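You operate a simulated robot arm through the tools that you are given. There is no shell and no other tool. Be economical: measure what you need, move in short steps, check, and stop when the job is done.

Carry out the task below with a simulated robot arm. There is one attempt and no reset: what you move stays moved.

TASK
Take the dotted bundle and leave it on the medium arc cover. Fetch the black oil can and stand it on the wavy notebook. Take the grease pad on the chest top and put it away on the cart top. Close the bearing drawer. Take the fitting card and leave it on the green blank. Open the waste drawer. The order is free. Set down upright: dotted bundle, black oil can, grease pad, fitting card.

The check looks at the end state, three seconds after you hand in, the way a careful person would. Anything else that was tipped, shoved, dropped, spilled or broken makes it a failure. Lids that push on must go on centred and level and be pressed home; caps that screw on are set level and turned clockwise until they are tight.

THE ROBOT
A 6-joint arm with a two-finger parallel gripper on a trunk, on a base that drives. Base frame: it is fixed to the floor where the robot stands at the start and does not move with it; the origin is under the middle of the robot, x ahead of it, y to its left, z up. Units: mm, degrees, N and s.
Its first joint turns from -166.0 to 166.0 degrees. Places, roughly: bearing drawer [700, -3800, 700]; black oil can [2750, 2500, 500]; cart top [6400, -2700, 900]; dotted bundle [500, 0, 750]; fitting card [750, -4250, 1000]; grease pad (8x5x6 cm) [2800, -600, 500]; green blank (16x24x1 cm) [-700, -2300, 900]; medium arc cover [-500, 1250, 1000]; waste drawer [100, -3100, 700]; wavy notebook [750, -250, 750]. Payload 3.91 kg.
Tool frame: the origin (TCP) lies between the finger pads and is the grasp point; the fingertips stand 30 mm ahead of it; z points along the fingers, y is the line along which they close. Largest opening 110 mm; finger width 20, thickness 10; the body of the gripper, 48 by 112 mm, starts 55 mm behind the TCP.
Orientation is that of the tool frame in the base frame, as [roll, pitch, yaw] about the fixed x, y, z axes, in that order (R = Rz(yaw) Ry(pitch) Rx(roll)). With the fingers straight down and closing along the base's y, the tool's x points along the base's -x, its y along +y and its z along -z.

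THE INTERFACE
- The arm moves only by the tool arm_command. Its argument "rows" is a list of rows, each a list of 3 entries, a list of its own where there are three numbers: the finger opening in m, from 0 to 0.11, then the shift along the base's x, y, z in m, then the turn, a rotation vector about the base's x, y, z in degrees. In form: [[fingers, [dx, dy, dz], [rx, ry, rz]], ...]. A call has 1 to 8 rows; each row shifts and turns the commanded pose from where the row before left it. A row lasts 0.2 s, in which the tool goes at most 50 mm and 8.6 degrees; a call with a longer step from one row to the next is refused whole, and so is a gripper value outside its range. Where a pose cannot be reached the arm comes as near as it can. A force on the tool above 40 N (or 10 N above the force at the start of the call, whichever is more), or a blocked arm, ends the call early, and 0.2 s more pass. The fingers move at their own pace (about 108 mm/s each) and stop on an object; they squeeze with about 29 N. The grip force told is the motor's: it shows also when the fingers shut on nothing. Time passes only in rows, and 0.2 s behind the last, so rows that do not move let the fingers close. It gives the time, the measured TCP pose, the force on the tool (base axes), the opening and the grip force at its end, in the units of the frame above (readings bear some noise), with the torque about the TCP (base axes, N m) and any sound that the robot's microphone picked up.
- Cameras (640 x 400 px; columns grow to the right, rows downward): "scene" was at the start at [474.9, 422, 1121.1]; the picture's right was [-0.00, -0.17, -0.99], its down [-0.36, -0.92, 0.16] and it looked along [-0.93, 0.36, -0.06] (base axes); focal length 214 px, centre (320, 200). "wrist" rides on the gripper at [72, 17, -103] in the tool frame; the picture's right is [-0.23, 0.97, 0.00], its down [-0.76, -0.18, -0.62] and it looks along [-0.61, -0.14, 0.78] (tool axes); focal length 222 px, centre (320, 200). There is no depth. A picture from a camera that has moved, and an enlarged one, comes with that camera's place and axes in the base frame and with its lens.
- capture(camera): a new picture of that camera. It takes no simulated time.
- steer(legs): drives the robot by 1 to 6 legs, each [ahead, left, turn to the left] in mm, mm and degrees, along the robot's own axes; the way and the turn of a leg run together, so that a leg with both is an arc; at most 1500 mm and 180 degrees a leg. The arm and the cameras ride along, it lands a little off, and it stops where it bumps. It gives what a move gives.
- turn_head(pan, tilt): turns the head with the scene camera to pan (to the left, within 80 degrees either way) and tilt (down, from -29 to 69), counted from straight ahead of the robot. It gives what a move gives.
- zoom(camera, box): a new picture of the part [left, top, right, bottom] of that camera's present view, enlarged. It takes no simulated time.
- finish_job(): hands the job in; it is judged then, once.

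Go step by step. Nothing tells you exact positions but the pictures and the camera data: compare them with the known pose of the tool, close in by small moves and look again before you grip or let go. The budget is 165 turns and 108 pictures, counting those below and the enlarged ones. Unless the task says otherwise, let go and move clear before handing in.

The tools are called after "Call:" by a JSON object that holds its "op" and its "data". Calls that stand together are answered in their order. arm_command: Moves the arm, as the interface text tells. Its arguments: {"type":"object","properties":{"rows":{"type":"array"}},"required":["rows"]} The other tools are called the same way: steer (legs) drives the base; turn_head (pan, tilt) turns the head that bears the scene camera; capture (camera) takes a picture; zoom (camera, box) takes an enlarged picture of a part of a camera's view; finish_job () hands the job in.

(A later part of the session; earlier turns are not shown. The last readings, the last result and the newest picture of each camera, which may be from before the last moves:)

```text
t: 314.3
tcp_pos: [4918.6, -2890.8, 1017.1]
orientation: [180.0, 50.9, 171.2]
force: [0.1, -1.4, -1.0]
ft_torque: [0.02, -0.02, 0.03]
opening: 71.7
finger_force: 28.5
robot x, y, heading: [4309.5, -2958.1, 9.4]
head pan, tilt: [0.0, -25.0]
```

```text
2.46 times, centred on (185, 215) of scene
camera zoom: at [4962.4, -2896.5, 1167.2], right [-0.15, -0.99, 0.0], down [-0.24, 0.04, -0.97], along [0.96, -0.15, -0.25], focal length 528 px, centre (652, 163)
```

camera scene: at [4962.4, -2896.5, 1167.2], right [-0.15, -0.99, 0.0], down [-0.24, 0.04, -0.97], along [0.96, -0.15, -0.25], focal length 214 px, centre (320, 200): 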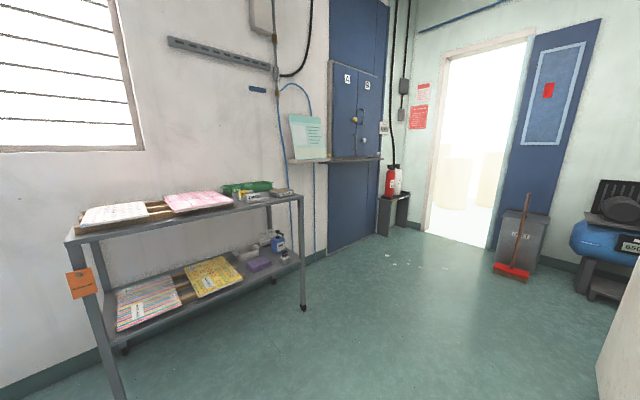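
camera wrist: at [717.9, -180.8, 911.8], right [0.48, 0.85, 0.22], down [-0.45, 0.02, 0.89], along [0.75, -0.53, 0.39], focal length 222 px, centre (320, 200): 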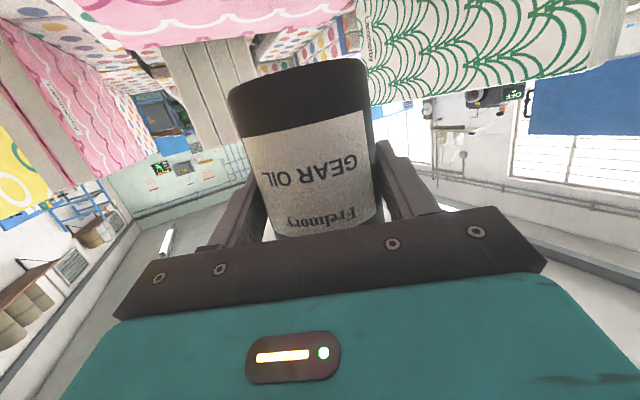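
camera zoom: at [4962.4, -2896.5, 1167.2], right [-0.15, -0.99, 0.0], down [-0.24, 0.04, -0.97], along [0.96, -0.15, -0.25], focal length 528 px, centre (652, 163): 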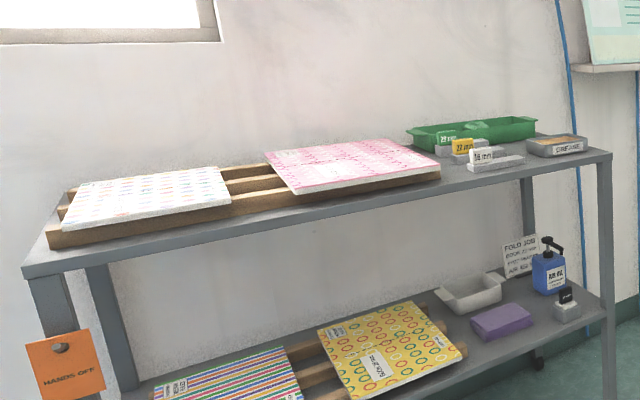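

The free spots on top are small and hard to judge from here. I'll drive up to face the cart's right end and look from above.

Call:
{"op": "steer", "data": {"legs": [[0, 0, -22.4], [1285, 0, 0], [0, 0, 46.7]]}}

Call:
{"op": "turn_head", "data": {"pan": 20, "tilt": 10}}

Call:
{"op": "capture", "data": {"camera": "scene"}}

```text
t: 318.4
tcp_pos: [5277.9, -3211.5, 1014.2]
orientation: [-180.0, 50.6, 147.9]
force: [0.4, 0.5, -0.7]
ft_torque: [0.02, 0.0, -0.01]
opening: 71.7
finger_force: 28.9
robot x, y, heading: [4693.8, -3032.4, -13.8]
head pan, tilt: [0.0, -25.0]
stopped in leg 2: the robot was blocked; the commanded pose is now the measured one
```

```text
t: 319.4
tcp_pos: [5277.3, -3209.5, 1014.5]
orientation: [-180.0, 50.6, 148.1]
force: [0.0, -1.0, -1.0]
ft_torque: [0.01, 0.0, 0.02]
opening: 71.6
finger_force: 28.8
robot x, y, heading: [4687.7, -3036.7, -13.7]
head pan, tilt: [20.0, 10.0]
```

```text
17 pictures are left
camera scene: at [5315.4, -3195.9, 1114.7], right [-0.27, -0.94, -0.22], down [-0.67, 0.35, -0.66], along [0.69, -0.04, -0.72], focal length 214 px, centre (320, 200)
```

scene: 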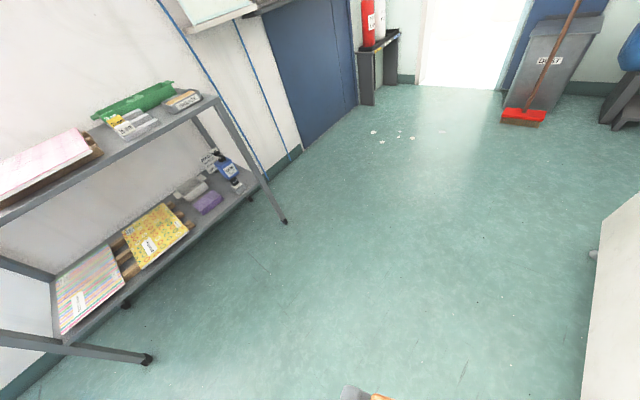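

Something low of the machine blocked me on the right. I'll sidestep left and approach the cart that way.

Call:
{"op": "steer", "data": {"legs": [[0, 190, 0], [0, 0, 10], [740, 0, 0], [0, 0, 14]]}}

Call:
{"op": "turn_head", "data": {"pan": 0, "tilt": 5}}

Call:
{"op": "capture", "data": {"camera": "scene"}}

```text
t: 326.1
tcp_pos: [6073.4, -2826.1, 1013.9]
orientation: [-180.0, 50.6, 171.6]
force: [0.0, 0.4, -0.5]
ft_torque: [0.01, -0.04, 0.0]
opening: 71.8
finger_force: 29.2
robot x, y, heading: [5467.3, -2899.5, 9.9]
head pan, tilt: [20.0, 10.0]
```

```text
t: 326.9
tcp_pos: [6073.5, -2827.3, 1015.5]
orientation: [-180.0, 50.6, 171.5]
force: [0.7, -0.9, -0.4]
ft_torque: [-0.02, 0.06, 0.03]
opening: 71.7
finger_force: 29.0
robot x, y, heading: [5465.6, -2901.6, 9.8]
head pan, tilt: [0.0, 5.0]
```

```text
16 pictures are left
camera scene: at [6106.3, -2830.4, 1118.0], right [-0.15, -0.99, 0.0], down [-0.69, 0.1, -0.71], along [0.71, -0.1, -0.7], focal length 214 px, centre (320, 200)
```

scene: 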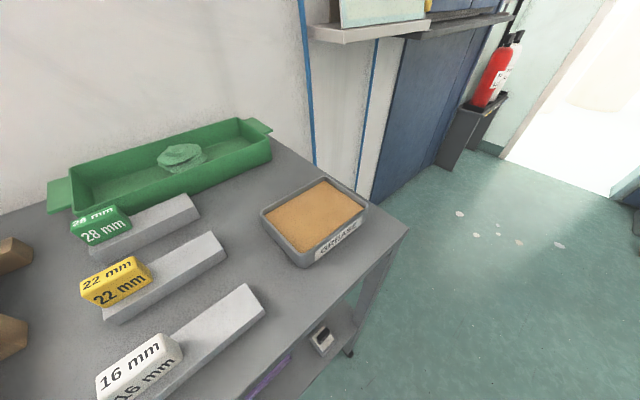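

The right end has a tin labelled GREASE; in front of it is a free strip about 60 mm deep along the cart's front edge, enough for the 50 mm deep pad. I'll zoom to measure this strip precisely.

Call:
{"op": "zoom", "data": {"camera": "scene", "box": [240, 170, 420, 320]}}

```text
2.67 times, centred on (330, 245) of scene
camera zoom: at [6106.3, -2830.4, 1118.0], right [-0.15, -0.99, 0.0], down [-0.69, 0.1, -0.71], along [0.71, -0.1, -0.7], focal length 572 px, centre (293, 80)
```

zoom: 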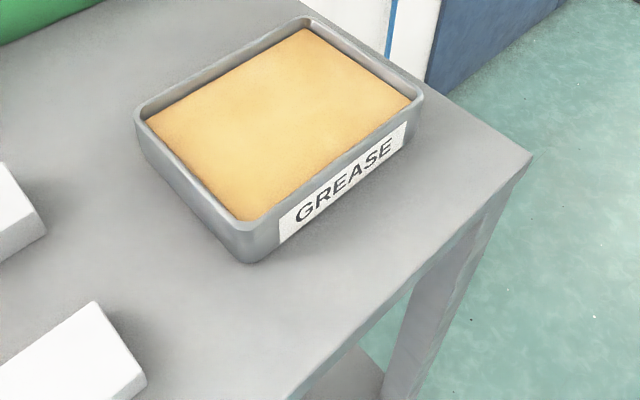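

The strip is 51–61 mm deep. I'll place the pad centred near (6219, -2832), turning the hand to bearing 34° so it reaches in from the front.

Call:
{"op": "arm_command", "data": {"rows": [[0.0, [0.0185, -0.0005, -0.005], [0, 0, 5.3]], [0.0, [0.0185, -0.0005, -0.005], [0, 0, 5.3]], [0.0, [0.0185, -0.0005, -0.005], [0, 0, 5.3]], [0.0, [0.0185, -0.0005, -0.005], [0, 0, 5.3]], [0.0, [0.0185, -0.0005, -0.005], [0, 0, 5.3]], [0.0, [0.0185, -0.0005, -0.005], [0, 0, 5.3]], [0.0, [0.0185, -0.0005, -0.005], [0, 0, 5.3]], [0.0, [0.0185, -0.0005, -0.005], [0, 0, 5.3]]]}}

Call:
{"op": "arm_command", "data": {"rows": [[0.0, [0, 0, -0.03], [0, 0, 0]], [0.0, [0, 0, -0.03], [0, 0, 0]], [0.0, [0, 0, 0], [0, 0, 0]]]}}

Call:
{"op": "capture", "data": {"camera": "scene"}}

```text
t: 328.7
tcp_pos: [6130.1, -2769.1, 977.1]
orientation: [-176.4, 51.7, -169.9]
force: [-0.1, 0.5, -0.8]
ft_torque: [-0.02, 0.0, -0.03]
opening: 71.6
finger_force: 29.3
out of reach, approached as far as the arm can: row 2, 3, 4, 5, 6, 7, 8
robot x, y, heading: [5466.8, -2897.3, 10.0]
head pan, tilt: [0.0, 5.0]
```

```text
t: 329.5
tcp_pos: [6130.0, -2767.7, 918.5]
orientation: [-176.5, 51.7, -169.9]
force: [0.6, -0.6, -1.6]
ft_torque: [0.02, -0.02, -0.01]
opening: 71.7
finger_force: 29.8
robot x, y, heading: [5468.0, -2899.2, 9.8]
head pan, tilt: [0.0, 5.0]
```

```text
14 pictures are left
camera scene: at [6159.7, -2758.3, 1023.2], right [0.13, -0.99, 0.04], down [-0.68, -0.12, -0.73], along [0.73, 0.07, -0.69], focal length 214 px, centre (320, 200)
```

scene: 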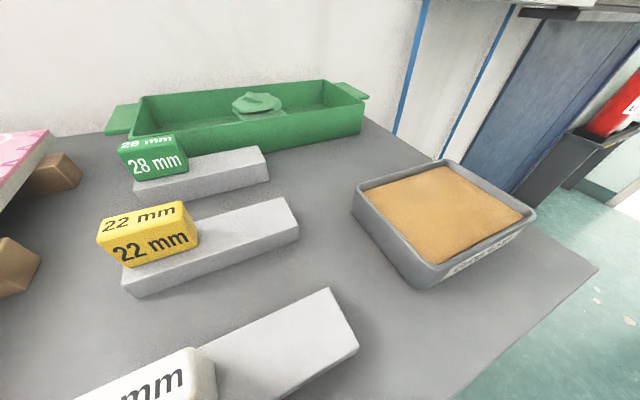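

The wrist can't turn that far off the arm's line, so I'll raise, and move the base so that the approach from bearing 34° is straight ahead.

Call:
{"op": "arm_command", "data": {"rows": [[0.0, [0, 0, 0.04], [0, 0, 0]], [0.0, [0, 0, 0.04], [0, 0, 0]], [0.0, [0, 0, 0], [0, 0, 0]]]}}

Call:
{"op": "steer", "data": {"legs": [[0, -327, 0], [160, 0, 0], [0, 0, 24]]}}

```text
t: 330.3
tcp_pos: [6129.7, -2765.5, 998.0]
orientation: [-176.3, 51.7, -170.0]
force: [-0.2, -0.2, -0.6]
ft_torque: [-0.02, -0.02, -0.02]
opening: 71.6
finger_force: 28.9
robot x, y, heading: [5469.7, -2898.5, 10.1]
head pan, tilt: [0.0, 5.0]
```

```text
t: 334.7
tcp_pos: [6238.1, -2812.2, 997.1]
orientation: [-176.2, 51.8, -146.6]
force: [-0.4, -0.5, -0.9]
ft_torque: [-0.04, 0.02, -0.03]
opening: 71.6
finger_force: 28.6
robot x, y, heading: [5681.7, -3193.8, 33.3]
head pan, tilt: [0.0, 5.0]
```

Now straight ahead. I'll correct the small roll and tilt, and move over the place.

Call:
{"op": "arm_command", "data": {"rows": [[0.0, [-0.0085, -0.0095, -0.01], [0.7, 1.05, 1.73]], [0.0, [-0.0085, -0.0095, -0.015], [0.7, 1.05, 1.73]], [0.0, [0, 0, -0.02], [0, 0, 0]], [0.0, [0, 0, -0.02], [0, 0, 0]], [0.0, [0, 0, 0], [0, 0, 0]]]}}

Call:
{"op": "capture", "data": {"camera": "scene"}}

```text
t: 335.9
tcp_pos: [6202.1, -2793.6, 928.9]
orientation: [-179.7, 50.8, -146.0]
force: [-0.9, 0.0, -1.3]
ft_torque: [0.01, 0.01, 0.01]
opening: 71.7
finger_force: 29.0
out of reach, approached as far as the arm can: row 1, 2, 3
robot x, y, heading: [5682.2, -3195.6, 33.3]
head pan, tilt: [0.0, 5.0]
```

```text
13 pictures are left
camera scene: at [6228.6, -2772.0, 1032.1], right [0.56, -0.83, 0.0], down [-0.58, -0.39, -0.72], along [0.6, 0.4, -0.7], focal length 214 px, centre (320, 200)
```

scene: 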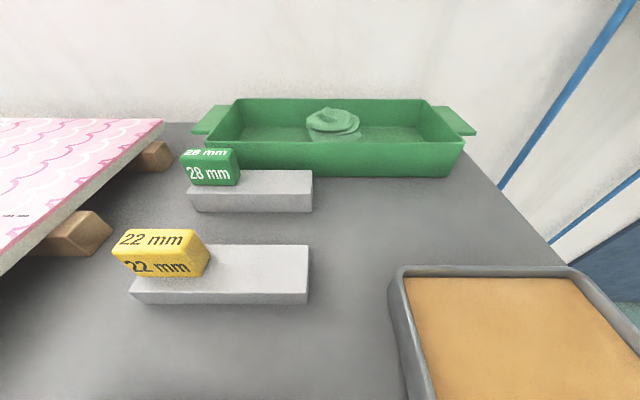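

Orientation is right; I'll nudge the base 41 mm to the right and 5 mm back to reach the spot.

Call:
{"op": "steer", "data": {"legs": [[-5, -41, 0]]}}

Call:
{"op": "turn_head", "data": {"pan": -25, "tilt": 25}}

Call:
{"op": "capture", "data": {"camera": "scene"}}

```text
t: 336.8
tcp_pos: [6220.2, -2831.3, 927.4]
orientation: [-179.8, 50.7, -146.0]
force: [-1.6, 0.5, -1.2]
ft_torque: [-0.01, -0.03, -0.01]
opening: 71.9
finger_force: 29.0
robot x, y, heading: [5699.1, -3233.6, 33.2]
head pan, tilt: [0.0, 5.0]
```

```text
t: 337.7
tcp_pos: [6219.2, -2829.4, 928.6]
orientation: [-179.7, 50.9, -146.0]
force: [-1.3, 0.1, -1.3]
ft_torque: [-0.02, 0.01, 0.03]
opening: 71.8
finger_force: 29.1
robot x, y, heading: [5700.5, -3231.3, 33.2]
head pan, tilt: [-25.0, 25.0]
```

```text
12 pictures are left
camera scene: at [6246.4, -2856.8, 1012.6], right [0.23, -0.93, 0.27], down [-0.82, -0.34, -0.46], along [0.52, -0.11, -0.85], focal length 214 px, centre (320, 200)
```

scene: 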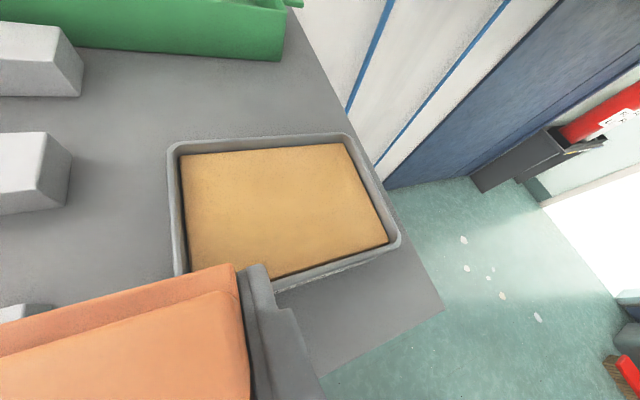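

The pad hangs in front of the tin as planned. I'll lower it in steps to contact.

Call:
{"op": "arm_command", "data": {"rows": [[0.0, [0, 0, -0.015], [0, 0, 0]], [0.0, [0, 0, -0.012], [0, 0, 0]], [0.0, [0, 0, -0.005], [0, 0, 0]], [0.0, [0, 0, 0], [0, 0, 0]]]}}

```text
t: 338.1
tcp_pos: [6220.6, -2831.1, 922.1]
orientation: [-179.7, 51.7, -145.9]
force: [2.9, 0.8, 8.7]
ft_torque: [-0.19, -0.41, 0.15]
opening: 71.7
finger_force: 29.8
robot x, y, heading: [5697.3, -3234.4, 33.1]
head pan, tilt: [-25.0, 25.0]
stopped in row 2: the force on the tool passed its limit at 56 N (the readings are from after the stop); the commanded pose is now the measured one
```

Contact came early, at the pad's far right: its edge met the tin's rim. Re-triangulating gives the cart top at z≈864, so I'll lift, shift 7 mm toward the front and 10 mm left, and lower again.

Call:
{"op": "arm_command", "data": {"rows": [[0.0, [0, 0, 0.01], [0, 0, 0]], [0.0, [-0.0057, 0.0022, 0.002], [-0.5, 0.75, 0]], [0.0, [-0.0057, 0.0022, 0], [0, 0, 0]], [0.0, [0, 0, 0], [0, 0, 0]]]}}

Call:
{"op": "capture", "data": {"camera": "wrist"}}

```text
t: 339.1
tcp_pos: [6211.2, -2824.4, 931.8]
orientation: [-179.9, 50.7, -145.9]
force: [-0.5, 0.0, -1.3]
ft_torque: [-0.01, 0.01, -0.02]
opening: 71.9
finger_force: 29.0
robot x, y, heading: [5700.0, -3230.9, 33.0]
head pan, tilt: [-25.0, 25.0]
```

```text
11 pictures are left
camera wrist: at [6095.5, -2881.4, 940.0], right [-0.42, 0.89, 0.17], down [0.1, -0.15, 0.98], along [0.9, 0.43, -0.03], focal length 222 px, centre (320, 200)
```

wrist: 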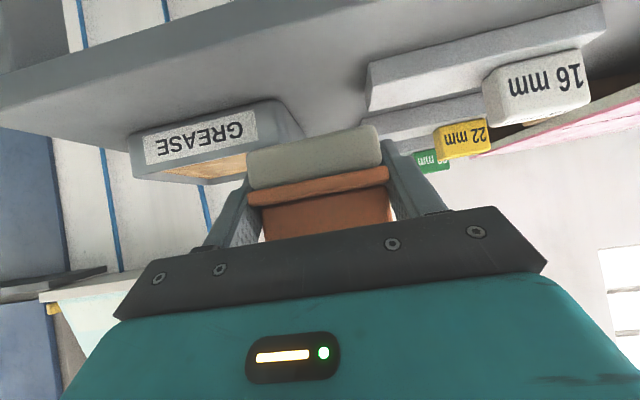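

The wrist view shows the pad level, between the tin and the 16 mm block. Lowering again.

Call:
{"op": "arm_command", "data": {"rows": [[0.0, [0, 0, -0.01], [0, 0, 0]], [0.0, [0, 0, -0.008], [0, 0, 0]], [0.0, [0, 0, -0.005], [0, 0, 0]], [0.0, [0, 0, -0.003], [0, 0, 0]], [0.0, [0, 0, -0.003], [0, 0, 0]], [0.0, [0, 0, -0.002], [0, 0, 0]]]}}

```text
t: 340.0
tcp_pos: [6210.1, -2825.2, 915.2]
orientation: [-179.7, 51.3, -145.9]
force: [0.1, -0.9, 10.1]
ft_torque: [-0.17, -0.4, -0.08]
opening: 71.6
finger_force: 29.0
robot x, y, heading: [5698.3, -3231.5, 33.1]
head pan, tilt: [-25.0, 25.0]
stopped in row 4: the force on the tool passed its limit at 45 N (the readings are from after the stop); the commanded pose is now the measured one
```

Contact again at the same corner, a little lower. I'll zoom on the pad from the wrist camera to see what it touches.

Call:
{"op": "zoom", "data": {"camera": "wrist", "box": [120, 40, 460, 250]}}

```text
1.88 times, centred on (290, 145) of wrist
camera zoom: at [6095.9, -2881.4, 921.6], right [-0.43, 0.89, 0.17], down [0.09, -0.15, 0.98], along [0.9, 0.44, -0.02], focal length 418 px, centre (376, 304)
```

zoom: 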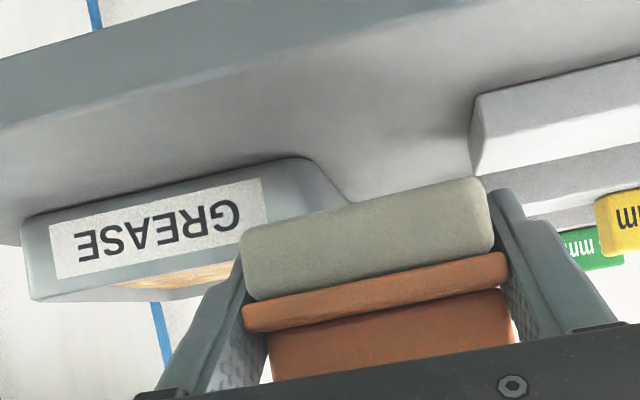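

The right fingertip is resting on the tin's rim (fingertips reach slightly below the pad). I'll lift, shift another 5 mm toward the front edge, and lower again.

Call:
{"op": "arm_command", "data": {"rows": [[0.0, [0, 0, 0.008], [0, 0, 0]], [0.0, [-0.0045, -0.0058, 0.0], [-0.35, 0.5, 0]], [0.0, [0, 0, 0], [0, 0, 0]], [0.0, [0, 0, -0.008], [0, 0, 0]], [0.0, [0, 0, -0.004], [0, 0, 0]], [0.0, [0, 0, -0.003], [0, 0, 0]], [0.0, [0, 0, -0.003], [0, 0, 0]], [0.0, [0, 0, -0.003], [0, 0, 0]]]}}

```text
t: 341.8
tcp_pos: [6205.8, -2831.0, 900.3]
orientation: [-179.7, 50.5, -145.8]
force: [-0.4, -1.1, -0.9]
ft_torque: [0.0, -0.03, 0.01]
opening: 71.4
finger_force: 29.4
robot x, y, heading: [5696.9, -3233.0, 33.2]
head pan, tilt: [-25.0, 25.0]
```

Past the rim now, with no contact at z 900. Continuing down in 3 mm steps.

Call:
{"op": "arm_command", "data": {"rows": [[0.0, [0, 0, -0.003], [0, 0, 0]], [0.0, [0, 0, -0.003], [0, 0, 0]], [0.0, [0, 0, -0.003], [0, 0, 0]], [0.0, [0, 0, -0.003], [0, 0, 0]]]}}

```text
t: 342.4
tcp_pos: [6207.1, -2829.8, 899.3]
orientation: [-179.9, 51.2, -146.0]
force: [-2.3, -1.3, 7.5]
ft_torque: [0.4, 0.12, 0.12]
opening: 71.5
finger_force: 29.1
robot x, y, heading: [5697.1, -3230.9, 33.0]
head pan, tilt: [-25.0, 25.0]
stopped in row 3: the force on the tool passed its limit at 44 N (the readings are from after the stop); the commanded pose is now the measured one
```

Now the left fingertip seems to rest on the end of the 16 mm block. I'll lift slightly, shift 6 mm right and 2 mm forward, and lower again.

Call:
{"op": "arm_command", "data": {"rows": [[0.0, [0, 0, 0.006], [0, 0, 0]], [0.0, [0.0012, -0.0066, 0.0], [-0.35, 0.5, 0]], [0.0, [0, 0, 0], [0, 0, 0]], [0.0, [0, 0, -0.006], [0, 0, 0]], [0.0, [0, 0, -0.004], [0, 0, 0]], [0.0, [0, 0, -0.003], [0, 0, 0]], [0.0, [0, 0, -0.003], [0, 0, 0]]]}}

```text
t: 344.1
tcp_pos: [6207.5, -2836.7, 886.5]
orientation: [-179.8, 50.4, -145.9]
force: [0.3, 0.2, -1.9]
ft_torque: [-0.04, 0.02, 0.01]
opening: 71.6
finger_force: 29.1
robot x, y, heading: [5696.6, -3233.8, 33.3]
head pan, tilt: [-25.0, 25.0]
```

Free of both now, at z 886. Continuing down.

Call:
{"op": "arm_command", "data": {"rows": [[0.0, [0, 0, -0.003], [0, 0, 0]], [0.0, [0, 0, -0.002], [0, 0, 0]], [0.0, [0, 0, -0.002], [0, 0, 0]], [0.0, [0, 0, -0.002], [0, 0, 0]]]}}

```text
t: 344.8
tcp_pos: [6209.3, -2834.0, 886.5]
orientation: [-180.0, 50.9, -146.2]
force: [1.7, 0.9, 5.9]
ft_torque: [-0.15, -0.26, 0.02]
opening: 71.6
finger_force: 28.8
robot x, y, heading: [5701.2, -3232.4, 33.1]
head pan, tilt: [-25.0, 25.0]
stopped in row 3: the force on the tool passed its limit at 44 N (the readings are from after the stop); the commanded pose is now the measured one
```

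That is the cart's surface under the fingertips. I'll open only a little (to 80 mm) so as not to push the block, then rise straight up and look.

Call:
{"op": "arm_command", "data": {"rows": [[0.076, [0, 0, 0.001], [0, 0, 0]], [0.08, [0, 0, 0.001], [0, 0, 0]], [0.08, [0, 0, 0], [0, 0, 0]], [0.08, [0, 0, 0.015], [0, 0, 0]], [0.08, [0, 0, 0.03], [0, 0, 0]], [0.08, [0, 0, 0.04], [0, 0, 0]], [0.08, [0, 0, 0.04], [0, 0, 0]], [0.08, [0, 0, 0.04], [0, 0, 0]]]}}

Call:
{"op": "turn_head", "data": {"pan": 0, "tilt": 35}}

Call:
{"op": "capture", "data": {"camera": "scene"}}

```text
t: 346.6
tcp_pos: [6193.1, -2817.0, 1048.0]
orientation: [-179.2, 51.0, -146.1]
force: [0.3, 1.2, 0.2]
ft_torque: [0.01, 0.04, 0.0]
opening: 79.9
finger_force: 0.0
out of reach, approached as far as the arm can: row 6, 7, 8
robot x, y, heading: [5695.7, -3234.5, 33.1]
head pan, tilt: [-25.0, 25.0]
```

```text
t: 347.5
tcp_pos: [6193.1, -2817.3, 1047.9]
orientation: [-179.3, 50.9, -146.0]
force: [-0.3, -0.5, 0.2]
ft_torque: [0.01, -0.01, -0.02]
opening: 79.8
finger_force: 0.2
robot x, y, heading: [5701.7, -3229.9, 33.2]
head pan, tilt: [0.0, 35.0]
```

```text
9 pictures are left
camera scene: at [6192.1, -2814.7, 1117.1], right [0.55, -0.84, 0.01], down [-0.8, -0.53, -0.28], along [0.24, 0.15, -0.96], focal length 214 px, centre (320, 200)
```

scene: 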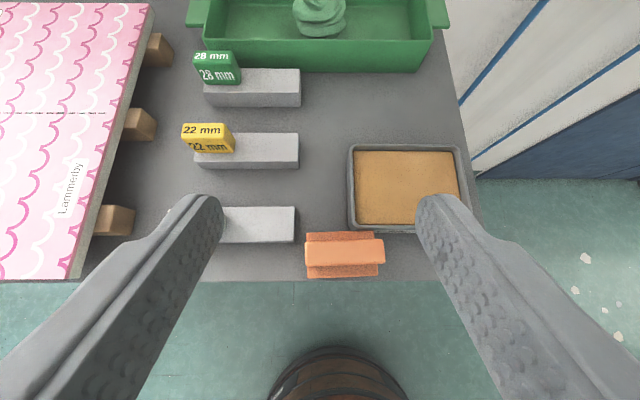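

The pad sits upright on the cart top, just in front of the tin, nothing else disturbed. Now I'll drive back by the same way toward the workbench with the drawers.

Call:
{"op": "steer", "data": {"legs": [[-13, 405, 0], [-581, 440, 0], [-420, 145, 0], [0, 0, 19.5], [-541, 0, 0], [0, 0, -19.3]]}}

Call:
{"op": "steer", "data": {"legs": [[-753, 0, 0], [0, 0, -45.3], [-716, 0, 0], [0, 0, -17], [-772, 0, 0], [-772, 0, 0]]}}

```text
t: 360.8
tcp_pos: [4453.9, -2986.3, 1047.9]
orientation: [-179.3, 51.0, -145.4]
force: [0.1, -0.9, 0.2]
ft_torque: [-0.03, 0.0, 0.04]
opening: 79.8
finger_force: 0.1
robot x, y, heading: [3965.5, -3409.5, 33.9]
head pan, tilt: [0.0, 35.0]
```

```text
t: 379.1
tcp_pos: [1863.0, -3169.1, 1047.0]
orientation: [-179.2, 51.0, 151.7]
force: [-0.4, 0.3, 0.4]
ft_torque: [-0.02, -0.02, -0.03]
opening: 79.9
finger_force: 0.1
robot x, y, heading: [1266.0, -2930.4, -28.8]
head pan, tilt: [0.0, 35.0]
```

Arrived in front of the bench. I'll turn to face it and take a level view.

Call:
{"op": "steer", "data": {"legs": [[0, 0, -118]]}}

Call:
{"op": "turn_head", "data": {"pan": 0, "tilt": -20}}

Call:
{"op": "capture", "data": {"camera": "scene"}}

```text
t: 384.4
tcp_pos: [764.7, -3332.3, 1048.1]
orientation: [-179.3, 51.1, 33.1]
force: [-1.0, 0.2, 1.3]
ft_torque: [-0.01, 0.0, -0.01]
opening: 79.9
finger_force: 0.0
robot x, y, heading: [1261.2, -2926.3, -147.5]
head pan, tilt: [0.0, 35.0]
```

```text
t: 385.6
tcp_pos: [763.9, -3331.7, 1047.6]
orientation: [-179.3, 51.0, 33.0]
force: [0.2, -0.3, 0.4]
ft_torque: [-0.02, 0.03, 0.0]
opening: 80.0
finger_force: 0.2
robot x, y, heading: [1267.3, -2930.6, -148.1]
head pan, tilt: [0.0, -20.0]
```

```text
8 pictures are left
camera scene: at [724.5, -3356.3, 1191.2], right [-0.54, 0.84, 0.01], down [0.27, 0.18, -0.95], along [-0.8, -0.51, -0.33], focal length 214 px, centre (320, 200)
```

scene: 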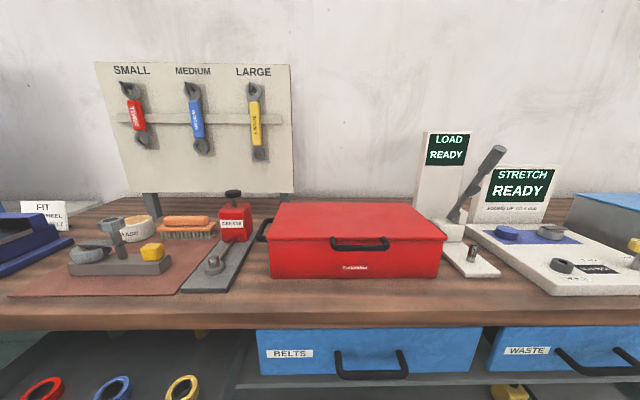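

I see the BELTS and WASTE drawers; the bearing drawer must be further left. I'll back off, shift left, lower the hand and take a lower view of the drawer fronts.

Call:
{"op": "steer", "data": {"legs": [[-250, 150, 0]]}}

Call:
{"op": "arm_command", "data": {"rows": [[0.0, [0, 0, -0.04], [-4.24, 6.78, 0]], [0.0, [0, 0, -0.04], [-4.24, 6.78, 0]], [0.0, [0, 0, -0.04], [-4.24, 6.78, 0]], [0.0, [0, 0, -0.045], [0, 0, 0]], [0.0, [0, 0, -0.045], [0, 0, 0]], [0.0, [0, 0, 0], [0, 0, 0]]]}}

Call:
{"op": "turn_head", "data": {"pan": 0, "tilt": 0}}

Call:
{"op": "capture", "data": {"camera": "scene"}}

```text
t: 387.7
tcp_pos: [1054.7, -3323.3, 1048.6]
orientation: [-179.3, 51.0, 32.8]
force: [0.0, -0.2, 0.0]
ft_torque: [-0.02, 0.0, -0.02]
opening: 80.2
finger_force: 0.1
robot x, y, heading: [1558.3, -2920.0, -148.0]
head pan, tilt: [0.0, -20.0]
```

```text
t: 389.1
tcp_pos: [1051.5, -3322.8, 839.1]
orientation: [-178.2, 75.0, 33.9]
force: [-0.1, -0.1, 0.2]
ft_torque: [-0.01, -0.01, 0.0]
opening: 0.0
finger_force: 28.8
robot x, y, heading: [1559.4, -2920.0, -147.9]
head pan, tilt: [0.0, -20.0]
```

```text
t: 389.9
tcp_pos: [1050.5, -3322.7, 839.4]
orientation: [-178.4, 75.0, 33.7]
force: [1.0, -0.1, -0.6]
ft_torque: [-0.01, -0.01, 0.05]
opening: 0.0
finger_force: 29.1
robot x, y, heading: [1556.1, -2916.4, -148.1]
head pan, tilt: [0.0, 0.0]
```

```text
7 pictures are left
camera scene: at [1058.0, -3316.5, 956.7], right [-0.53, 0.85, 0.01], down [0.21, 0.14, -0.97], along [-0.82, -0.51, -0.26], focal length 214 px, centre (320, 200)
```

scene: 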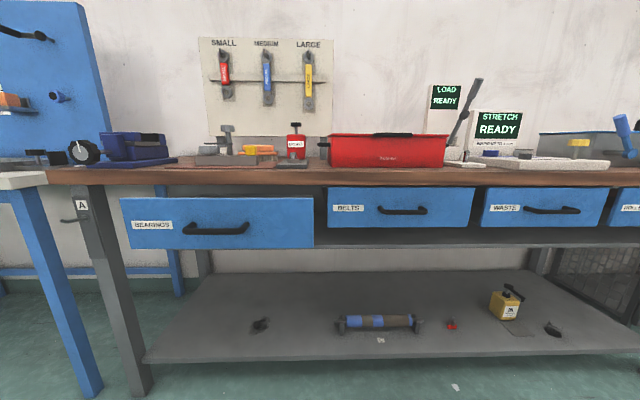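

All clear now: the BEARINGS drawer stands out about 150 mm, WASTE is shut with its handle near (216, -3062, 775). I'll line the closed fingers up with the bearing drawer's face above its handle and push it in.

Call:
{"op": "steer", "data": {"legs": [[0, 235, 0], [372, 0, 0]]}}

Call:
{"op": "arm_command", "data": {"rows": [[0.0, [0, 0, -0.019], [0, 0, 0]], [0.0, [-0.034, -0.021, 0], [0, 0, 0]], [0.0, [0, 0, 0], [0, 0, 0]]]}}

Call:
{"op": "capture", "data": {"camera": "scene"}}

```text
t: 393.6
tcp_pos: [860.1, -3717.0, 837.5]
orientation: [-178.1, 75.0, 33.9]
force: [0.7, -0.7, 0.1]
ft_torque: [-0.01, -0.01, 0.03]
opening: 0.0
finger_force: 29.0
robot x, y, heading: [1369.6, -3311.6, -148.1]
head pan, tilt: [0.0, 0.0]
```

```text
t: 394.4
tcp_pos: [826.6, -3739.0, 820.9]
orientation: [-178.1, 74.9, 33.8]
force: [-0.1, 0.5, -0.6]
ft_torque: [-0.01, -0.03, -0.01]
opening: 0.0
finger_force: 28.9
robot x, y, heading: [1363.9, -3315.2, -147.8]
head pan, tilt: [0.0, 0.0]
```

```text
6 pictures are left
camera scene: at [833.0, -3732.4, 938.9], right [-0.53, 0.85, 0.01], down [0.21, 0.14, -0.97], along [-0.82, -0.51, -0.26], focal length 214 px, centre (320, 200)
```

scene: 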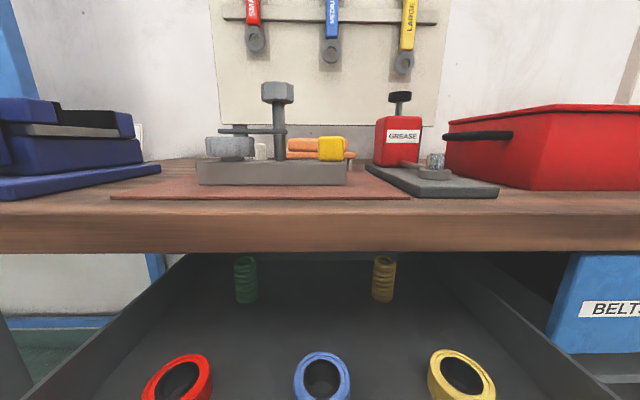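

The fingers are just in front of the drawer's face, below its top edge. Pushing gently inward.

Call:
{"op": "arm_command", "data": {"rows": [[0.0, [-0.0212, -0.0132, 0], [0, 0, 0]], [0.0, [-0.0212, -0.0132, 0], [0, 0, 0]], [0.0, [-0.0212, -0.0132, 0], [0, 0, 0]], [0.0, [-0.0212, -0.0132, 0], [0, 0, 0]]]}}

```text
t: 395.4
tcp_pos: [740.7, -3791.7, 821.2]
orientation: [-178.1, 75.2, 33.9]
force: [-0.3, -0.4, -0.6]
ft_torque: [0.05, -0.06, 0.03]
opening: 0.2
finger_force: 29.0
robot x, y, heading: [1369.7, -3314.5, -147.9]
head pan, tilt: [0.0, 0.0]
```

No resistance felt, so I must check whether the drawer is moving or the fingers passed over its rim.

Call:
{"op": "turn_head", "data": {"pan": 0, "tilt": 25}}

Call:
{"op": "capture", "data": {"camera": "scene"}}

```text
t: 396.3
tcp_pos: [742.7, -3792.4, 820.3]
orientation: [-178.1, 75.0, 33.9]
force: [0.2, 0.1, 0.4]
ft_torque: [-0.03, 0.02, -0.02]
opening: 0.1
finger_force: 29.5
robot x, y, heading: [1363.3, -3315.3, -148.0]
head pan, tilt: [0.0, 25.0]
```

```text
5 pictures are left
camera scene: at [755.8, -3781.1, 898.4], right [-0.53, 0.85, 0.01], down [0.54, 0.35, -0.77], along [-0.65, -0.4, -0.64], focal length 214 px, centre (320, 200)
```

scene: 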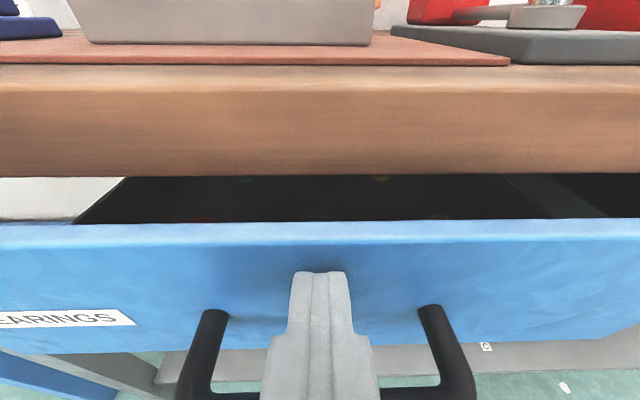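

The drawer is sliding in smoothly with the fingers on its face. Continuing until it stops.

Call:
{"op": "arm_command", "data": {"rows": [[0.0, [-0.0212, -0.0132, 0], [0, 0, 0]], [0.0, [-0.0212, -0.0132, 0], [0, 0, 0]], [0.0, [-0.017, -0.0106, 0], [0, 0, 0]], [0.0, [-0.0127, -0.008, 0], [0, 0, 0]], [0.0, [-0.0127, -0.008, 0], [0, 0, 0]], [0.0, [-0.0127, -0.008, 0], [0, 0, 0]]]}}

```text
t: 396.9
tcp_pos: [708.3, -3812.2, 820.4]
orientation: [-177.9, 74.9, 34.0]
force: [31.2, 22.5, 13.5]
ft_torque: [-0.32, 0.33, 0.05]
opening: 0.0
finger_force: 28.5
robot x, y, heading: [1367.9, -3310.9, -147.9]
head pan, tilt: [0.0, 25.0]
stopped in row 3: the force on the tool passed its limit at 112 N (the readings are from after the stop); the commanded pose is now the measured one
```

A firm stop at the fingertips: the bearing drawer is home. I'll retract while rolling the hand 90° so that the fingers can pinch a handle bar from above and below, then sidestep to the WASTE drawer.

Call:
{"op": "arm_command", "data": {"rows": [[0.0, [0.0255, 0.0158, 0], [0, 0, 0]], [0.0, [0.0255, 0.0158, 0], [0, 0, 0]], [0.0, [0.0255, 0.0158, 0], [0, 0, 0]], [0.0, [0.0255, 0.0158, 0], [0, 0, 0]], [0.0, [0.017, 0.0105, 0], [0, 0, 0]], [0.04, [0.017, 0.0105, 0], [0, 0, 0]], [0.05, [0.017, 0.0105, 0], [0, 0, 0]]]}}

Call:
{"op": "arm_command", "data": {"rows": [[0.05, [0, 0, 0], [-6.65, -4.15, -2.15]], [0.05, [0, 0, 0], [-6.65, -4.15, -2.15]], [0.05, [0, 0, 0], [-6.65, -4.15, -2.15]], [0.05, [0, 0, 0], [-6.65, -4.15, -2.15]], [0.05, [0, 0, 0], [-6.65, -4.15, -2.15]], [0.05, [0, 0, 0], [-6.65, -4.15, -2.15]]]}}

Call:
{"op": "arm_command", "data": {"rows": [[0.05, [0, 0, 0], [-6.65, -4.15, -2.15]], [0.05, [0, 0, 0], [-6.65, -4.15, -2.15]], [0.05, [0, 0, 0], [-6.65, -4.15, -2.15]], [0.05, [0, 0, 0], [-6.65, -4.15, -2.15]], [0.05, [0, 0, 0], [-6.65, -4.15, -2.15]], [0.05, [0, 0, 0], [0, 0, 0]]]}}

Call:
{"op": "steer", "data": {"legs": [[0, -888, 0]]}}

```text
t: 398.5
tcp_pos: [860.2, -3718.6, 818.2]
orientation: [-178.0, 74.9, 34.1]
force: [-0.2, 0.2, -0.5]
ft_torque: [-0.03, 0.0, 0.0]
opening: 50.0
finger_force: 0.2
robot x, y, heading: [1365.8, -3315.7, -147.9]
head pan, tilt: [0.0, 25.0]
```

```text
t: 399.9
tcp_pos: [859.1, -3718.2, 817.0]
orientation: [110.2, 40.0, -44.8]
force: [0.1, 0.0, 0.2]
ft_torque: [-0.01, -0.03, 0.01]
opening: 49.9
finger_force: 0.1
robot x, y, heading: [1365.5, -3314.9, -147.8]
head pan, tilt: [0.0, 25.0]
```

```text
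t: 401.3
tcp_pos: [859.3, -3718.5, 818.0]
orientation: [105.2, 1.0, -57.9]
force: [0.5, 0.0, 0.8]
ft_torque: [0.02, 0.04, -0.01]
opening: 50.0
finger_force: 0.0
robot x, y, heading: [1365.0, -3315.1, -148.1]
head pan, tilt: [0.0, 25.0]
```

```text
t: 405.9
tcp_pos: [398.8, -2991.7, 818.0]
orientation: [105.4, 1.1, -57.2]
force: [0.1, 0.4, 0.7]
ft_torque: [0.02, -0.02, 0.03]
opening: 50.3
finger_force: 0.1
robot x, y, heading: [901.4, -2578.7, -147.5]
head pan, tilt: [0.0, 25.0]
```

The hand is rolled and in front of the WASTE drawer. I'll adjust height and sideways, then check with one picture.

Call:
{"op": "arm_command", "data": {"rows": [[0.07, [-0.008, 0.0123, -0.018], [0, 0, 0]], [0.07, [-0.0077, 0.0123, -0.017], [0, 0, 0]], [0.07, [-0.034, -0.021, 0], [0, 0, 0]], [0.07, [0, 0, 0], [0, 0, 0]]]}}

Call:
{"op": "capture", "data": {"camera": "wrist"}}

```text
t: 406.9
tcp_pos: [350.0, -2987.0, 784.5]
orientation: [105.3, 1.0, -57.2]
force: [-0.3, 0.0, -0.5]
ft_torque: [0.0, -0.01, 0.01]
opening: 70.0
finger_force: 0.1
robot x, y, heading: [899.2, -2585.5, -147.2]
head pan, tilt: [0.0, 25.0]
```

```text
4 pictures are left
camera wrist: at [468.9, -2996.0, 825.7], right [-0.33, 0.04, 0.94], down [0.13, 0.99, 0.01], along [-0.93, 0.13, -0.33], focal length 222 px, centre (320, 200)
```

wrist: 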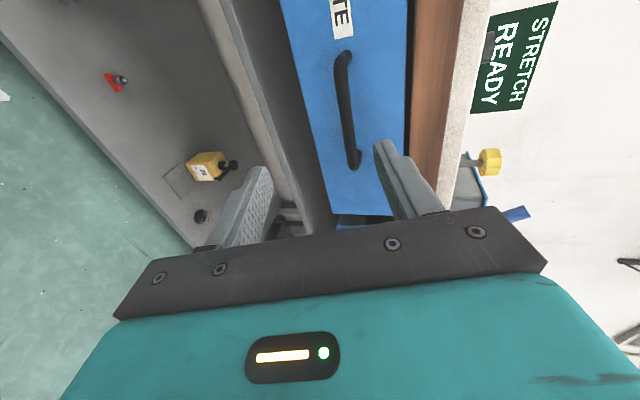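

The handle bar computes to (226, -3065, 770), matching. I'll move in, close on the bar.

Call:
{"op": "arm_command", "data": {"rows": [[0.07, [-0.0288, -0.0183, -0.004], [0, 0, 0]], [0.07, [-0.0288, -0.0183, -0.004], [0, 0, 0]], [0.07, [-0.0288, -0.0183, -0.0035], [0, 0, 0]], [0.07, [-0.0286, -0.0181, 0], [0, 0, 0]], [0.0, [0, 0, 0], [0, 0, 0]], [0.0, [0, 0, 0], [0, 0, 0]], [0.0, [0, 0, 0], [0, 0, 0]], [0.0, [0, 0, 0], [0, 0, 0]]]}}

```text
t: 408.5
tcp_pos: [230.6, -3059.4, 773.6]
orientation: [104.8, 1.1, -57.2]
force: [-2.5, -1.1, 7.3]
ft_torque: [-0.8, -0.42, -0.27]
opening: 14.0
finger_force: 44.6
robot x, y, heading: [901.6, -2577.8, -147.2]
head pan, tilt: [0.0, 25.0]
stopped in row 8: the force on the tool passed its limit at 42 N (the readings are from after the stop); the commanded pose is now the measured one
```

Bar gripped (14 mm). Pulling the drawer open by driving back.

Call:
{"op": "steer", "data": {"legs": [[-230, 0, 0]]}}

```text
t: 410.3
tcp_pos: [425.2, -2930.6, 773.8]
orientation: [104.9, 1.1, -57.6]
force: [-6.7, 8.4, 22.5]
ft_torque: [-0.71, -0.19, -0.67]
opening: 13.6
finger_force: 45.2
robot x, y, heading: [1095.2, -2457.3, -147.6]
head pan, tilt: [0.0, 25.0]
```

The drawer came with the hand about 230 mm. I'll release and back off, then roll the hand upright again on the way to the fitting card.

Call:
{"op": "arm_command", "data": {"rows": [[0.07, [0, 0, 0], [0, 0, 0]], [0.07, [0, 0, 0], [0, 0, 0]], [0.07, [0.0255, 0.0158, 0], [0, 0, 0]], [0.07, [0.034, 0.021, 0], [0, 0, 0]]]}}

Call:
{"op": "steer", "data": {"legs": [[-250, 0, 0]]}}

Call:
{"op": "arm_command", "data": {"rows": [[0.07, [0, 0, 0.02], [6.65, 4.15, 2.15]], [0.07, [0, 0, 0.02], [6.65, 4.15, 2.15]], [0.07, [0, 0, 0.02], [6.65, 4.15, 2.15]], [0.07, [0, 0, 0.02], [6.65, 4.15, 2.15]], [0.07, [0, 0, 0.02], [6.65, 4.15, 2.15]], [0.07, [0, 0, 0.02], [6.65, 4.15, 2.15]]]}}

Call:
{"op": "arm_command", "data": {"rows": [[0.07, [0, 0, 0.03], [6.65, 4.15, 2.15]], [0.07, [0, 0, 0.03], [6.65, 4.15, 2.15]], [0.07, [0, 0, 0.03], [6.65, 4.15, 2.15]], [0.07, [0, 0, 0.03], [6.65, 4.15, 2.15]], [0.07, [0, 0, 0.03], [6.65, 4.15, 2.15]], [0.07, [0, 0, 0.03], [0, 0, 0]]]}}

```text
t: 411.3
tcp_pos: [483.4, -2894.0, 774.1]
orientation: [104.9, 1.0, -57.5]
force: [-0.3, -0.1, 0.2]
ft_torque: [-0.01, 0.02, -0.03]
opening: 69.9
finger_force: 0.2
robot x, y, heading: [1096.5, -2456.4, -147.7]
head pan, tilt: [0.0, 25.0]
```

```text
t: 413.1
tcp_pos: [697.5, -2759.5, 774.8]
orientation: [104.9, 1.0, -57.3]
force: [0.0, 0.0, 0.3]
ft_torque: [0.01, 0.0, 0.0]
opening: 69.8
finger_force: 0.0
robot x, y, heading: [1307.4, -2317.0, -147.7]
head pan, tilt: [0.0, 25.0]
```

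```text
t: 414.5
tcp_pos: [699.5, -2759.7, 893.9]
orientation: [113.1, 47.4, -40.0]
force: [0.0, -0.8, 0.3]
ft_torque: [-0.02, 0.0, 0.0]
opening: 70.1
finger_force: 0.0
robot x, y, heading: [1308.8, -2319.4, -147.3]
head pan, tilt: [0.0, 25.0]
```

```text
t: 415.9
tcp_pos: [698.3, -2759.8, 1074.6]
orientation: [-177.8, 74.3, 34.8]
force: [-0.7, 0.4, -0.5]
ft_torque: [0.0, -0.01, 0.02]
opening: 69.8
finger_force: 0.1
robot x, y, heading: [1313.6, -2319.1, -147.1]
head pan, tilt: [0.0, 25.0]
```

Next the fitting card: the white "FIT … WHEEL" card stands on the bench's left part, about (690, -4120). I'll drive there and look.

Call:
{"op": "steer", "data": {"legs": [[0, 1152, 0], [420, 0, 0]]}}

Call:
{"op": "turn_head", "data": {"pan": 0, "tilt": 10}}

Call:
{"op": "capture", "data": {"camera": "scene"}}

```text
t: 424.0
tcp_pos: [976.4, -3962.4, 1074.8]
orientation: [-178.2, 74.3, 34.7]
force: [-0.5, -0.6, -0.4]
ft_torque: [0.03, -0.03, 0.0]
opening: 70.3
finger_force: 0.1
robot x, y, heading: [1588.9, -3521.8, -147.3]
head pan, tilt: [0.0, 25.0]
```

```text
t: 424.8
tcp_pos: [976.1, -3963.7, 1074.6]
orientation: [-178.2, 74.3, 34.5]
force: [0.0, -0.7, 0.0]
ft_torque: [-0.04, 0.01, -0.01]
opening: 70.0
finger_force: 0.0
robot x, y, heading: [1585.4, -3519.9, -147.2]
head pan, tilt: [0.0, 10.0]
```

```text
3 pictures are left
camera scene: at [982.7, -3957.1, 1176.2], right [-0.54, 0.84, 0.01], down [0.36, 0.24, -0.9], along [-0.76, -0.49, -0.43], focal length 214 px, centre (320, 200)
```

scene: 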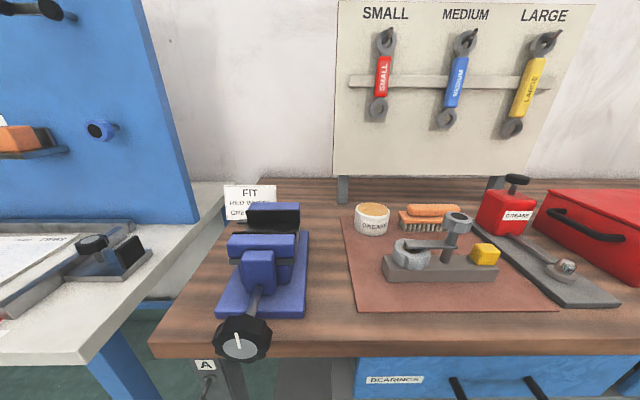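

The card stands at about (667, -4374), roughly 130 mm wide with its top near z 975, partly behind the vise; its left part is free. I'll point the hand down with the fingers closing front-to-back, leaning slightly right to clear the blue panel.

Call:
{"op": "arm_command", "data": {"rows": [[0.07, [0, 0, 0.004], [4.67, -6.81, 0]], [0.07, [0, 0, 0.004], [4.67, -6.81, 0]], [0.07, [0, 0, 0.004], [4.67, -6.81, 0]], [0.07, [0, 0, 0.004], [4.67, -6.81, 0]], [0.07, [0, 0, 0.004], [4.67, -6.81, 0]], [0.07, [0, 0, 0.004], [4.67, -6.81, 0]], [0.07, [0, 0, 0], [4.67, -6.81, 0]], [0.07, [0, 0, 0], [4.67, -6.81, 0]]]}}

Call:
{"op": "arm_command", "data": {"rows": [[0.07, [0, 0, 0], [4.67, -6.81, 0]], [0.07, [0, 0, 0], [0, 0, -8.35]], [0.07, [0, 0, 0], [0, 0, -8.35]], [0.07, [0, 0, 0], [0, 0, -8.35]], [0.07, [0, 0, 0], [0, 0, -8.35]], [0.07, [0, 0, 0], [0, 0, -8.35]], [0.07, [0, 0, 0], [0, 0, -8.35]], [0.07, [0, 0, 0], [0, 0, -8.35]]]}}

Call:
{"op": "arm_command", "data": {"rows": [[0.07, [0, 0, 0], [0, 0, -8.35]], [0.07, [0, 0, 0], [0, 0, -8.35]], [0.07, [0, 0, 0], [0, 0, -8.35]], [0.07, [0, 0, 0], [0, 0, -8.35]], [0.07, [0, 0, 0], [-5.6, -3.6, 0]], [0.07, [0, 0, 0], [-5.6, -3.6, 0]], [0.07, [0, 0, 0], [-5.6, -3.6, 0]], [0.07, [0, 0, 0], [0, 0, 0]]]}}

```text
t: 426.6
tcp_pos: [1033.6, -4021.7, 1069.4]
orientation: [-167.3, 15.2, 34.9]
force: [-0.3, 1.6, 0.5]
ft_torque: [-0.02, 0.05, 0.01]
opening: 70.0
finger_force: 0.1
out of reach, approached as far as the arm can: row 1, 3, 4, 5, 6, 7, 8
robot x, y, heading: [1584.9, -3520.6, -147.0]
head pan, tilt: [0.0, 10.0]
```

```text
t: 428.4
tcp_pos: [1024.6, -4015.7, 1074.8]
orientation: [-163.6, 10.9, -22.7]
force: [-0.3, 0.3, 0.4]
ft_torque: [0.0, 0.03, -0.02]
opening: 70.0
finger_force: 0.1
out of reach, approached as far as the arm can: row 1, 7, 8
robot x, y, heading: [1589.1, -3520.4, -147.3]
head pan, tilt: [0.0, 10.0]
```

```text
t: 430.1
tcp_pos: [993.2, -3996.8, 1090.8]
orientation: [-163.0, 18.0, -53.8]
force: [-0.9, -0.7, 0.3]
ft_torque: [0.02, 0.03, 0.01]
opening: 70.0
finger_force: 0.1
out of reach, approached as far as the arm can: row 1, 2, 3, 4, 5, 6, 7
robot x, y, heading: [1586.2, -3520.0, -147.1]
head pan, tilt: [0.0, 10.0]
```

The wrist is at the edge of its reach there. I'll pull the hand in 150 mm and correct the orientation.

Call:
{"op": "arm_command", "data": {"rows": [[0.07, [0.041, 0.0265, 0], [0, 0, 0]], [0.07, [0.041, 0.0265, 0], [0, 0, 0]], [0.07, [0.041, 0.0265, 0], [0, 0, 0]], [0.07, [0, 0, 0], [-7.5, -0.8, -1.6]], [0.07, [0, 0, 0], [-7.5, -0.8, -1.6]], [0.07, [0, 0, 0], [-7.5, -0.8, -1.6]], [0.07, [0, 0, 0], [-7.5, -0.8, -1.6]], [0.07, [0, 0, 0], [-7.5, -0.8, -1.6]]]}}

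Call:
{"op": "arm_command", "data": {"rows": [[0.07, [0, 0, 0], [0, 0, 0]]]}}

```text
t: 431.9
tcp_pos: [1109.4, -3910.1, 1092.4]
orientation: [-163.0, 18.9, -53.5]
force: [-0.3, 0.1, 0.3]
ft_torque: [0.03, -0.02, 0.02]
opening: 70.0
finger_force: 0.1
out of reach, approached as far as the arm can: row 2, 3, 4, 5, 6, 7, 8
robot x, y, heading: [1585.1, -3519.8, -147.3]
head pan, tilt: [0.0, 10.0]
```

```text
t: 432.4
tcp_pos: [1109.8, -3910.1, 1092.1]
orientation: [-163.0, 19.0, -53.4]
force: [0.4, -0.4, -0.4]
ft_torque: [-0.02, -0.01, -0.02]
opening: 70.0
finger_force: 0.0
robot x, y, heading: [1587.0, -3524.8, -147.2]
head pan, tilt: [0.0, 10.0]
```

The wrist limit prevents that orientation from here. If the robot faces due west instead, the needed turn is well within range, so I'll reposition the base.

Call:
{"op": "steer", "data": {"legs": [[0, 0, -32.8], [70, 780, 0]]}}

Call:
{"op": "arm_command", "data": {"rows": [[0.07, [0, 0, 0], [0, 0, 7.3]], [0.07, [0, 0, 0], [0, 0, 7.3]], [0.07, [0, 0, 0], [0, 0, 7.3]], [0.07, [0, 0, 0], [0, 0, 7.3]], [0.07, [0, 0, 0], [0, 0, 0]]]}}

```text
t: 438.1
tcp_pos: [897.7, -4342.8, 1092.5]
orientation: [-163.0, 19.0, -87.3]
force: [-0.6, -1.1, 0.5]
ft_torque: [0.02, 0.03, 0.0]
opening: 70.2
finger_force: 0.0
robot x, y, heading: [1507.0, -4280.7, 179.2]
head pan, tilt: [0.0, 10.0]
```

```text
t: 439.3
tcp_pos: [895.7, -4342.3, 1093.2]
orientation: [-163.0, 18.9, -57.9]
force: [-0.3, 0.1, -0.2]
ft_torque: [0.02, 0.01, 0.0]
opening: 70.1
finger_force: 0.0
robot x, y, heading: [1513.2, -4284.4, 179.1]
head pan, tilt: [0.0, 10.0]
```

Now I'll level the roll and set the hand nearly straight down, leaning slightly.

Call:
{"op": "arm_command", "data": {"rows": [[0.07, [0, 0, 0], [-4.28, 6.8, 2.75]], [0.07, [0, 0, 0], [-4.28, 6.8, 2.75]], [0.07, [0, 0, 0], [-5.72, -3.59, 0]], [0.07, [0, 0, 0], [-5.72, -3.59, 0]], [0.07, [0, 0, 0], [-5.72, -3.59, 0]], [0.07, [0, 0, 0], [-5.72, -3.59, 0]], [0.07, [0, 0, 0], [0, 0, 0]]]}}

```text
t: 440.9
tcp_pos: [896.5, -4344.0, 1092.8]
orientation: [-174.2, 15.0, -57.1]
force: [-0.1, 0.4, 0.3]
ft_torque: [0.03, -0.01, 0.02]
opening: 70.0
finger_force: 0.2
out of reach, approached as far as the arm can: row 3, 4, 5, 6
robot x, y, heading: [1508.4, -4281.4, 179.2]
head pan, tilt: [0.0, 10.0]
```

The arm is near its upper limit here; lower by 60 mm and try again.

Call:
{"op": "arm_command", "data": {"rows": [[0.07, [0, 0, -0.03], [0, 0, 0]], [0.07, [0, 0, -0.03], [-1.5, 2.35, 0.7]], [0.07, [0, 0, 0], [-1.5, 2.35, 0.7]], [0.07, [0, 0, 0], [-5.72, -3.59, 0]], [0.07, [0, 0, 0], [-5.72, -3.59, 0]], [0.07, [0, 0, 0], [-5.72, -3.59, 0]], [0.07, [0, 0, 0], [0, 0, 0]]]}}

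```text
t: 442.5
tcp_pos: [897.4, -4347.3, 1031.6]
orientation: [-179.3, 16.7, -57.2]
force: [0.7, 1.4, -0.6]
ft_torque: [0.01, 0.02, -0.04]
opening: 69.8
finger_force: 0.0
out of reach, approached as far as the arm can: row 4, 5, 6
robot x, y, heading: [1507.3, -4282.3, 179.5]
head pan, tilt: [0.0, 10.0]
```

Roll is right, but the lean stays about 17°. That is workable: I'll move above the card's left part and check with the wrist camera.

Call:
{"op": "arm_command", "data": {"rows": [[0.07, [-0.044, -0.0084, -0.002], [0, 0, 0]], [0.07, [-0.044, -0.0084, -0.002], [0, 0, 0]], [0.07, [-0.044, -0.0084, -0.002], [0, 0, 0]], [0.07, [-0.044, -0.0084, -0.002], [0, 0, 0]], [0.07, [-0.044, -0.0084, -0.002], [0, 0, 0]], [0.07, [0, 0, 0], [0, 0, 0]]]}}

Call:
{"op": "capture", "data": {"camera": "wrist"}}

```text
t: 443.9
tcp_pos: [678.1, -4383.6, 1024.3]
orientation: [-179.3, 16.9, -57.2]
force: [0.4, 0.3, 0.5]
ft_torque: [0.0, 0.01, -0.01]
opening: 69.9
finger_force: 0.2
robot x, y, heading: [1510.8, -4281.7, 179.2]
head pan, tilt: [0.0, 10.0]
```

```text
2 pictures are left
camera wrist: at [715.6, -4476.7, 1100.1], right [-0.94, -0.34, 0.05], down [-0.15, 0.55, 0.82], along [-0.31, 0.76, -0.57], focal length 222 px, centre (320, 200)
```

wrist: 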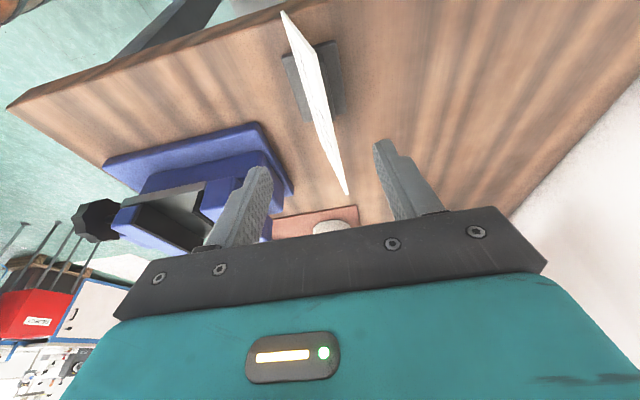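

The card stands in a small dark base, right between the fingers; the vise is well clear. I'll shift 7 mm back, descend and close.

Call:
{"op": "arm_command", "data": {"rows": [[0.05, [-0.0064, -0.004, 0], [0, 0, 4]], [0.05, [0, 0, -0.03], [0, 0, 0]], [0.05, [0, 0, -0.03], [0, 0, 0]], [0.05, [0, 0, -0.02], [0, 0, 0]], [0.05, [0, 0, 0], [0, 0, 0]], [0.0, [0, 0, 0], [0, 0, 0]], [0.0, [0, 0, 0], [0, 0, 0]], [0.0, [0, 0, 0], [0, 0, 0]]]}}

```text
t: 445.7
tcp_pos: [672.9, -4390.4, 944.2]
orientation: [-179.3, 16.8, -53.2]
force: [-1.6, 1.1, 6.6]
ft_torque: [0.08, 0.04, 0.03]
opening: 2.7
finger_force: 28.9
robot x, y, heading: [1505.8, -4283.7, 179.1]
head pan, tilt: [0.0, 10.0]
```

Gripped (2.7 mm). Lifting gently.

Call:
{"op": "arm_command", "data": {"rows": [[0.0, [0, 0, 0.015], [0, 0, 0]], [0.0, [0, 0, 0.025], [0, 0, 0]], [0.0, [0, 0, 0.03], [0, 0, 0]], [0.0, [0.04, 0.01, 0.02], [0, 0, 0]], [0.0, [0.044, 0.01, 0.01], [0, 0, 0]], [0.0, [0.044, 0.01, 0.0], [0, 0, 0]], [0.0, [0.044, 0.01, 0.0], [0, 0, 0]]]}}

```text
t: 447.3
tcp_pos: [844.7, -4350.8, 1041.9]
orientation: [-179.0, 17.0, -53.2]
force: [-0.1, 0.2, -1.4]
ft_torque: [-0.01, -0.06, 0.0]
opening: 2.5
finger_force: 28.7
robot x, y, heading: [1510.1, -4282.0, 179.4]
head pan, tilt: [0.0, 10.0]
```

The card on its base is in hand. I'll drive out around the open waste drawer and along to the green blank.

Call:
{"op": "steer", "data": {"legs": [[-252, -161, 0], [0, 0, -56.4], [1500, 0, 0], [1000, 0, 0], [0, 0, 89], [216, -428, 0]]}}

```text
t: 469.9
tcp_pos: [-530.2, -2159.9, 1042.0]
orientation: [-179.1, 17.1, -21.8]
force: [0.0, -0.4, 0.0]
ft_torque: [0.0, -0.03, 0.0]
opening: 2.6
finger_force: 28.8
robot x, y, heading: [-0.5, -1753.6, -149.2]
head pan, tilt: [0.0, 10.0]
```

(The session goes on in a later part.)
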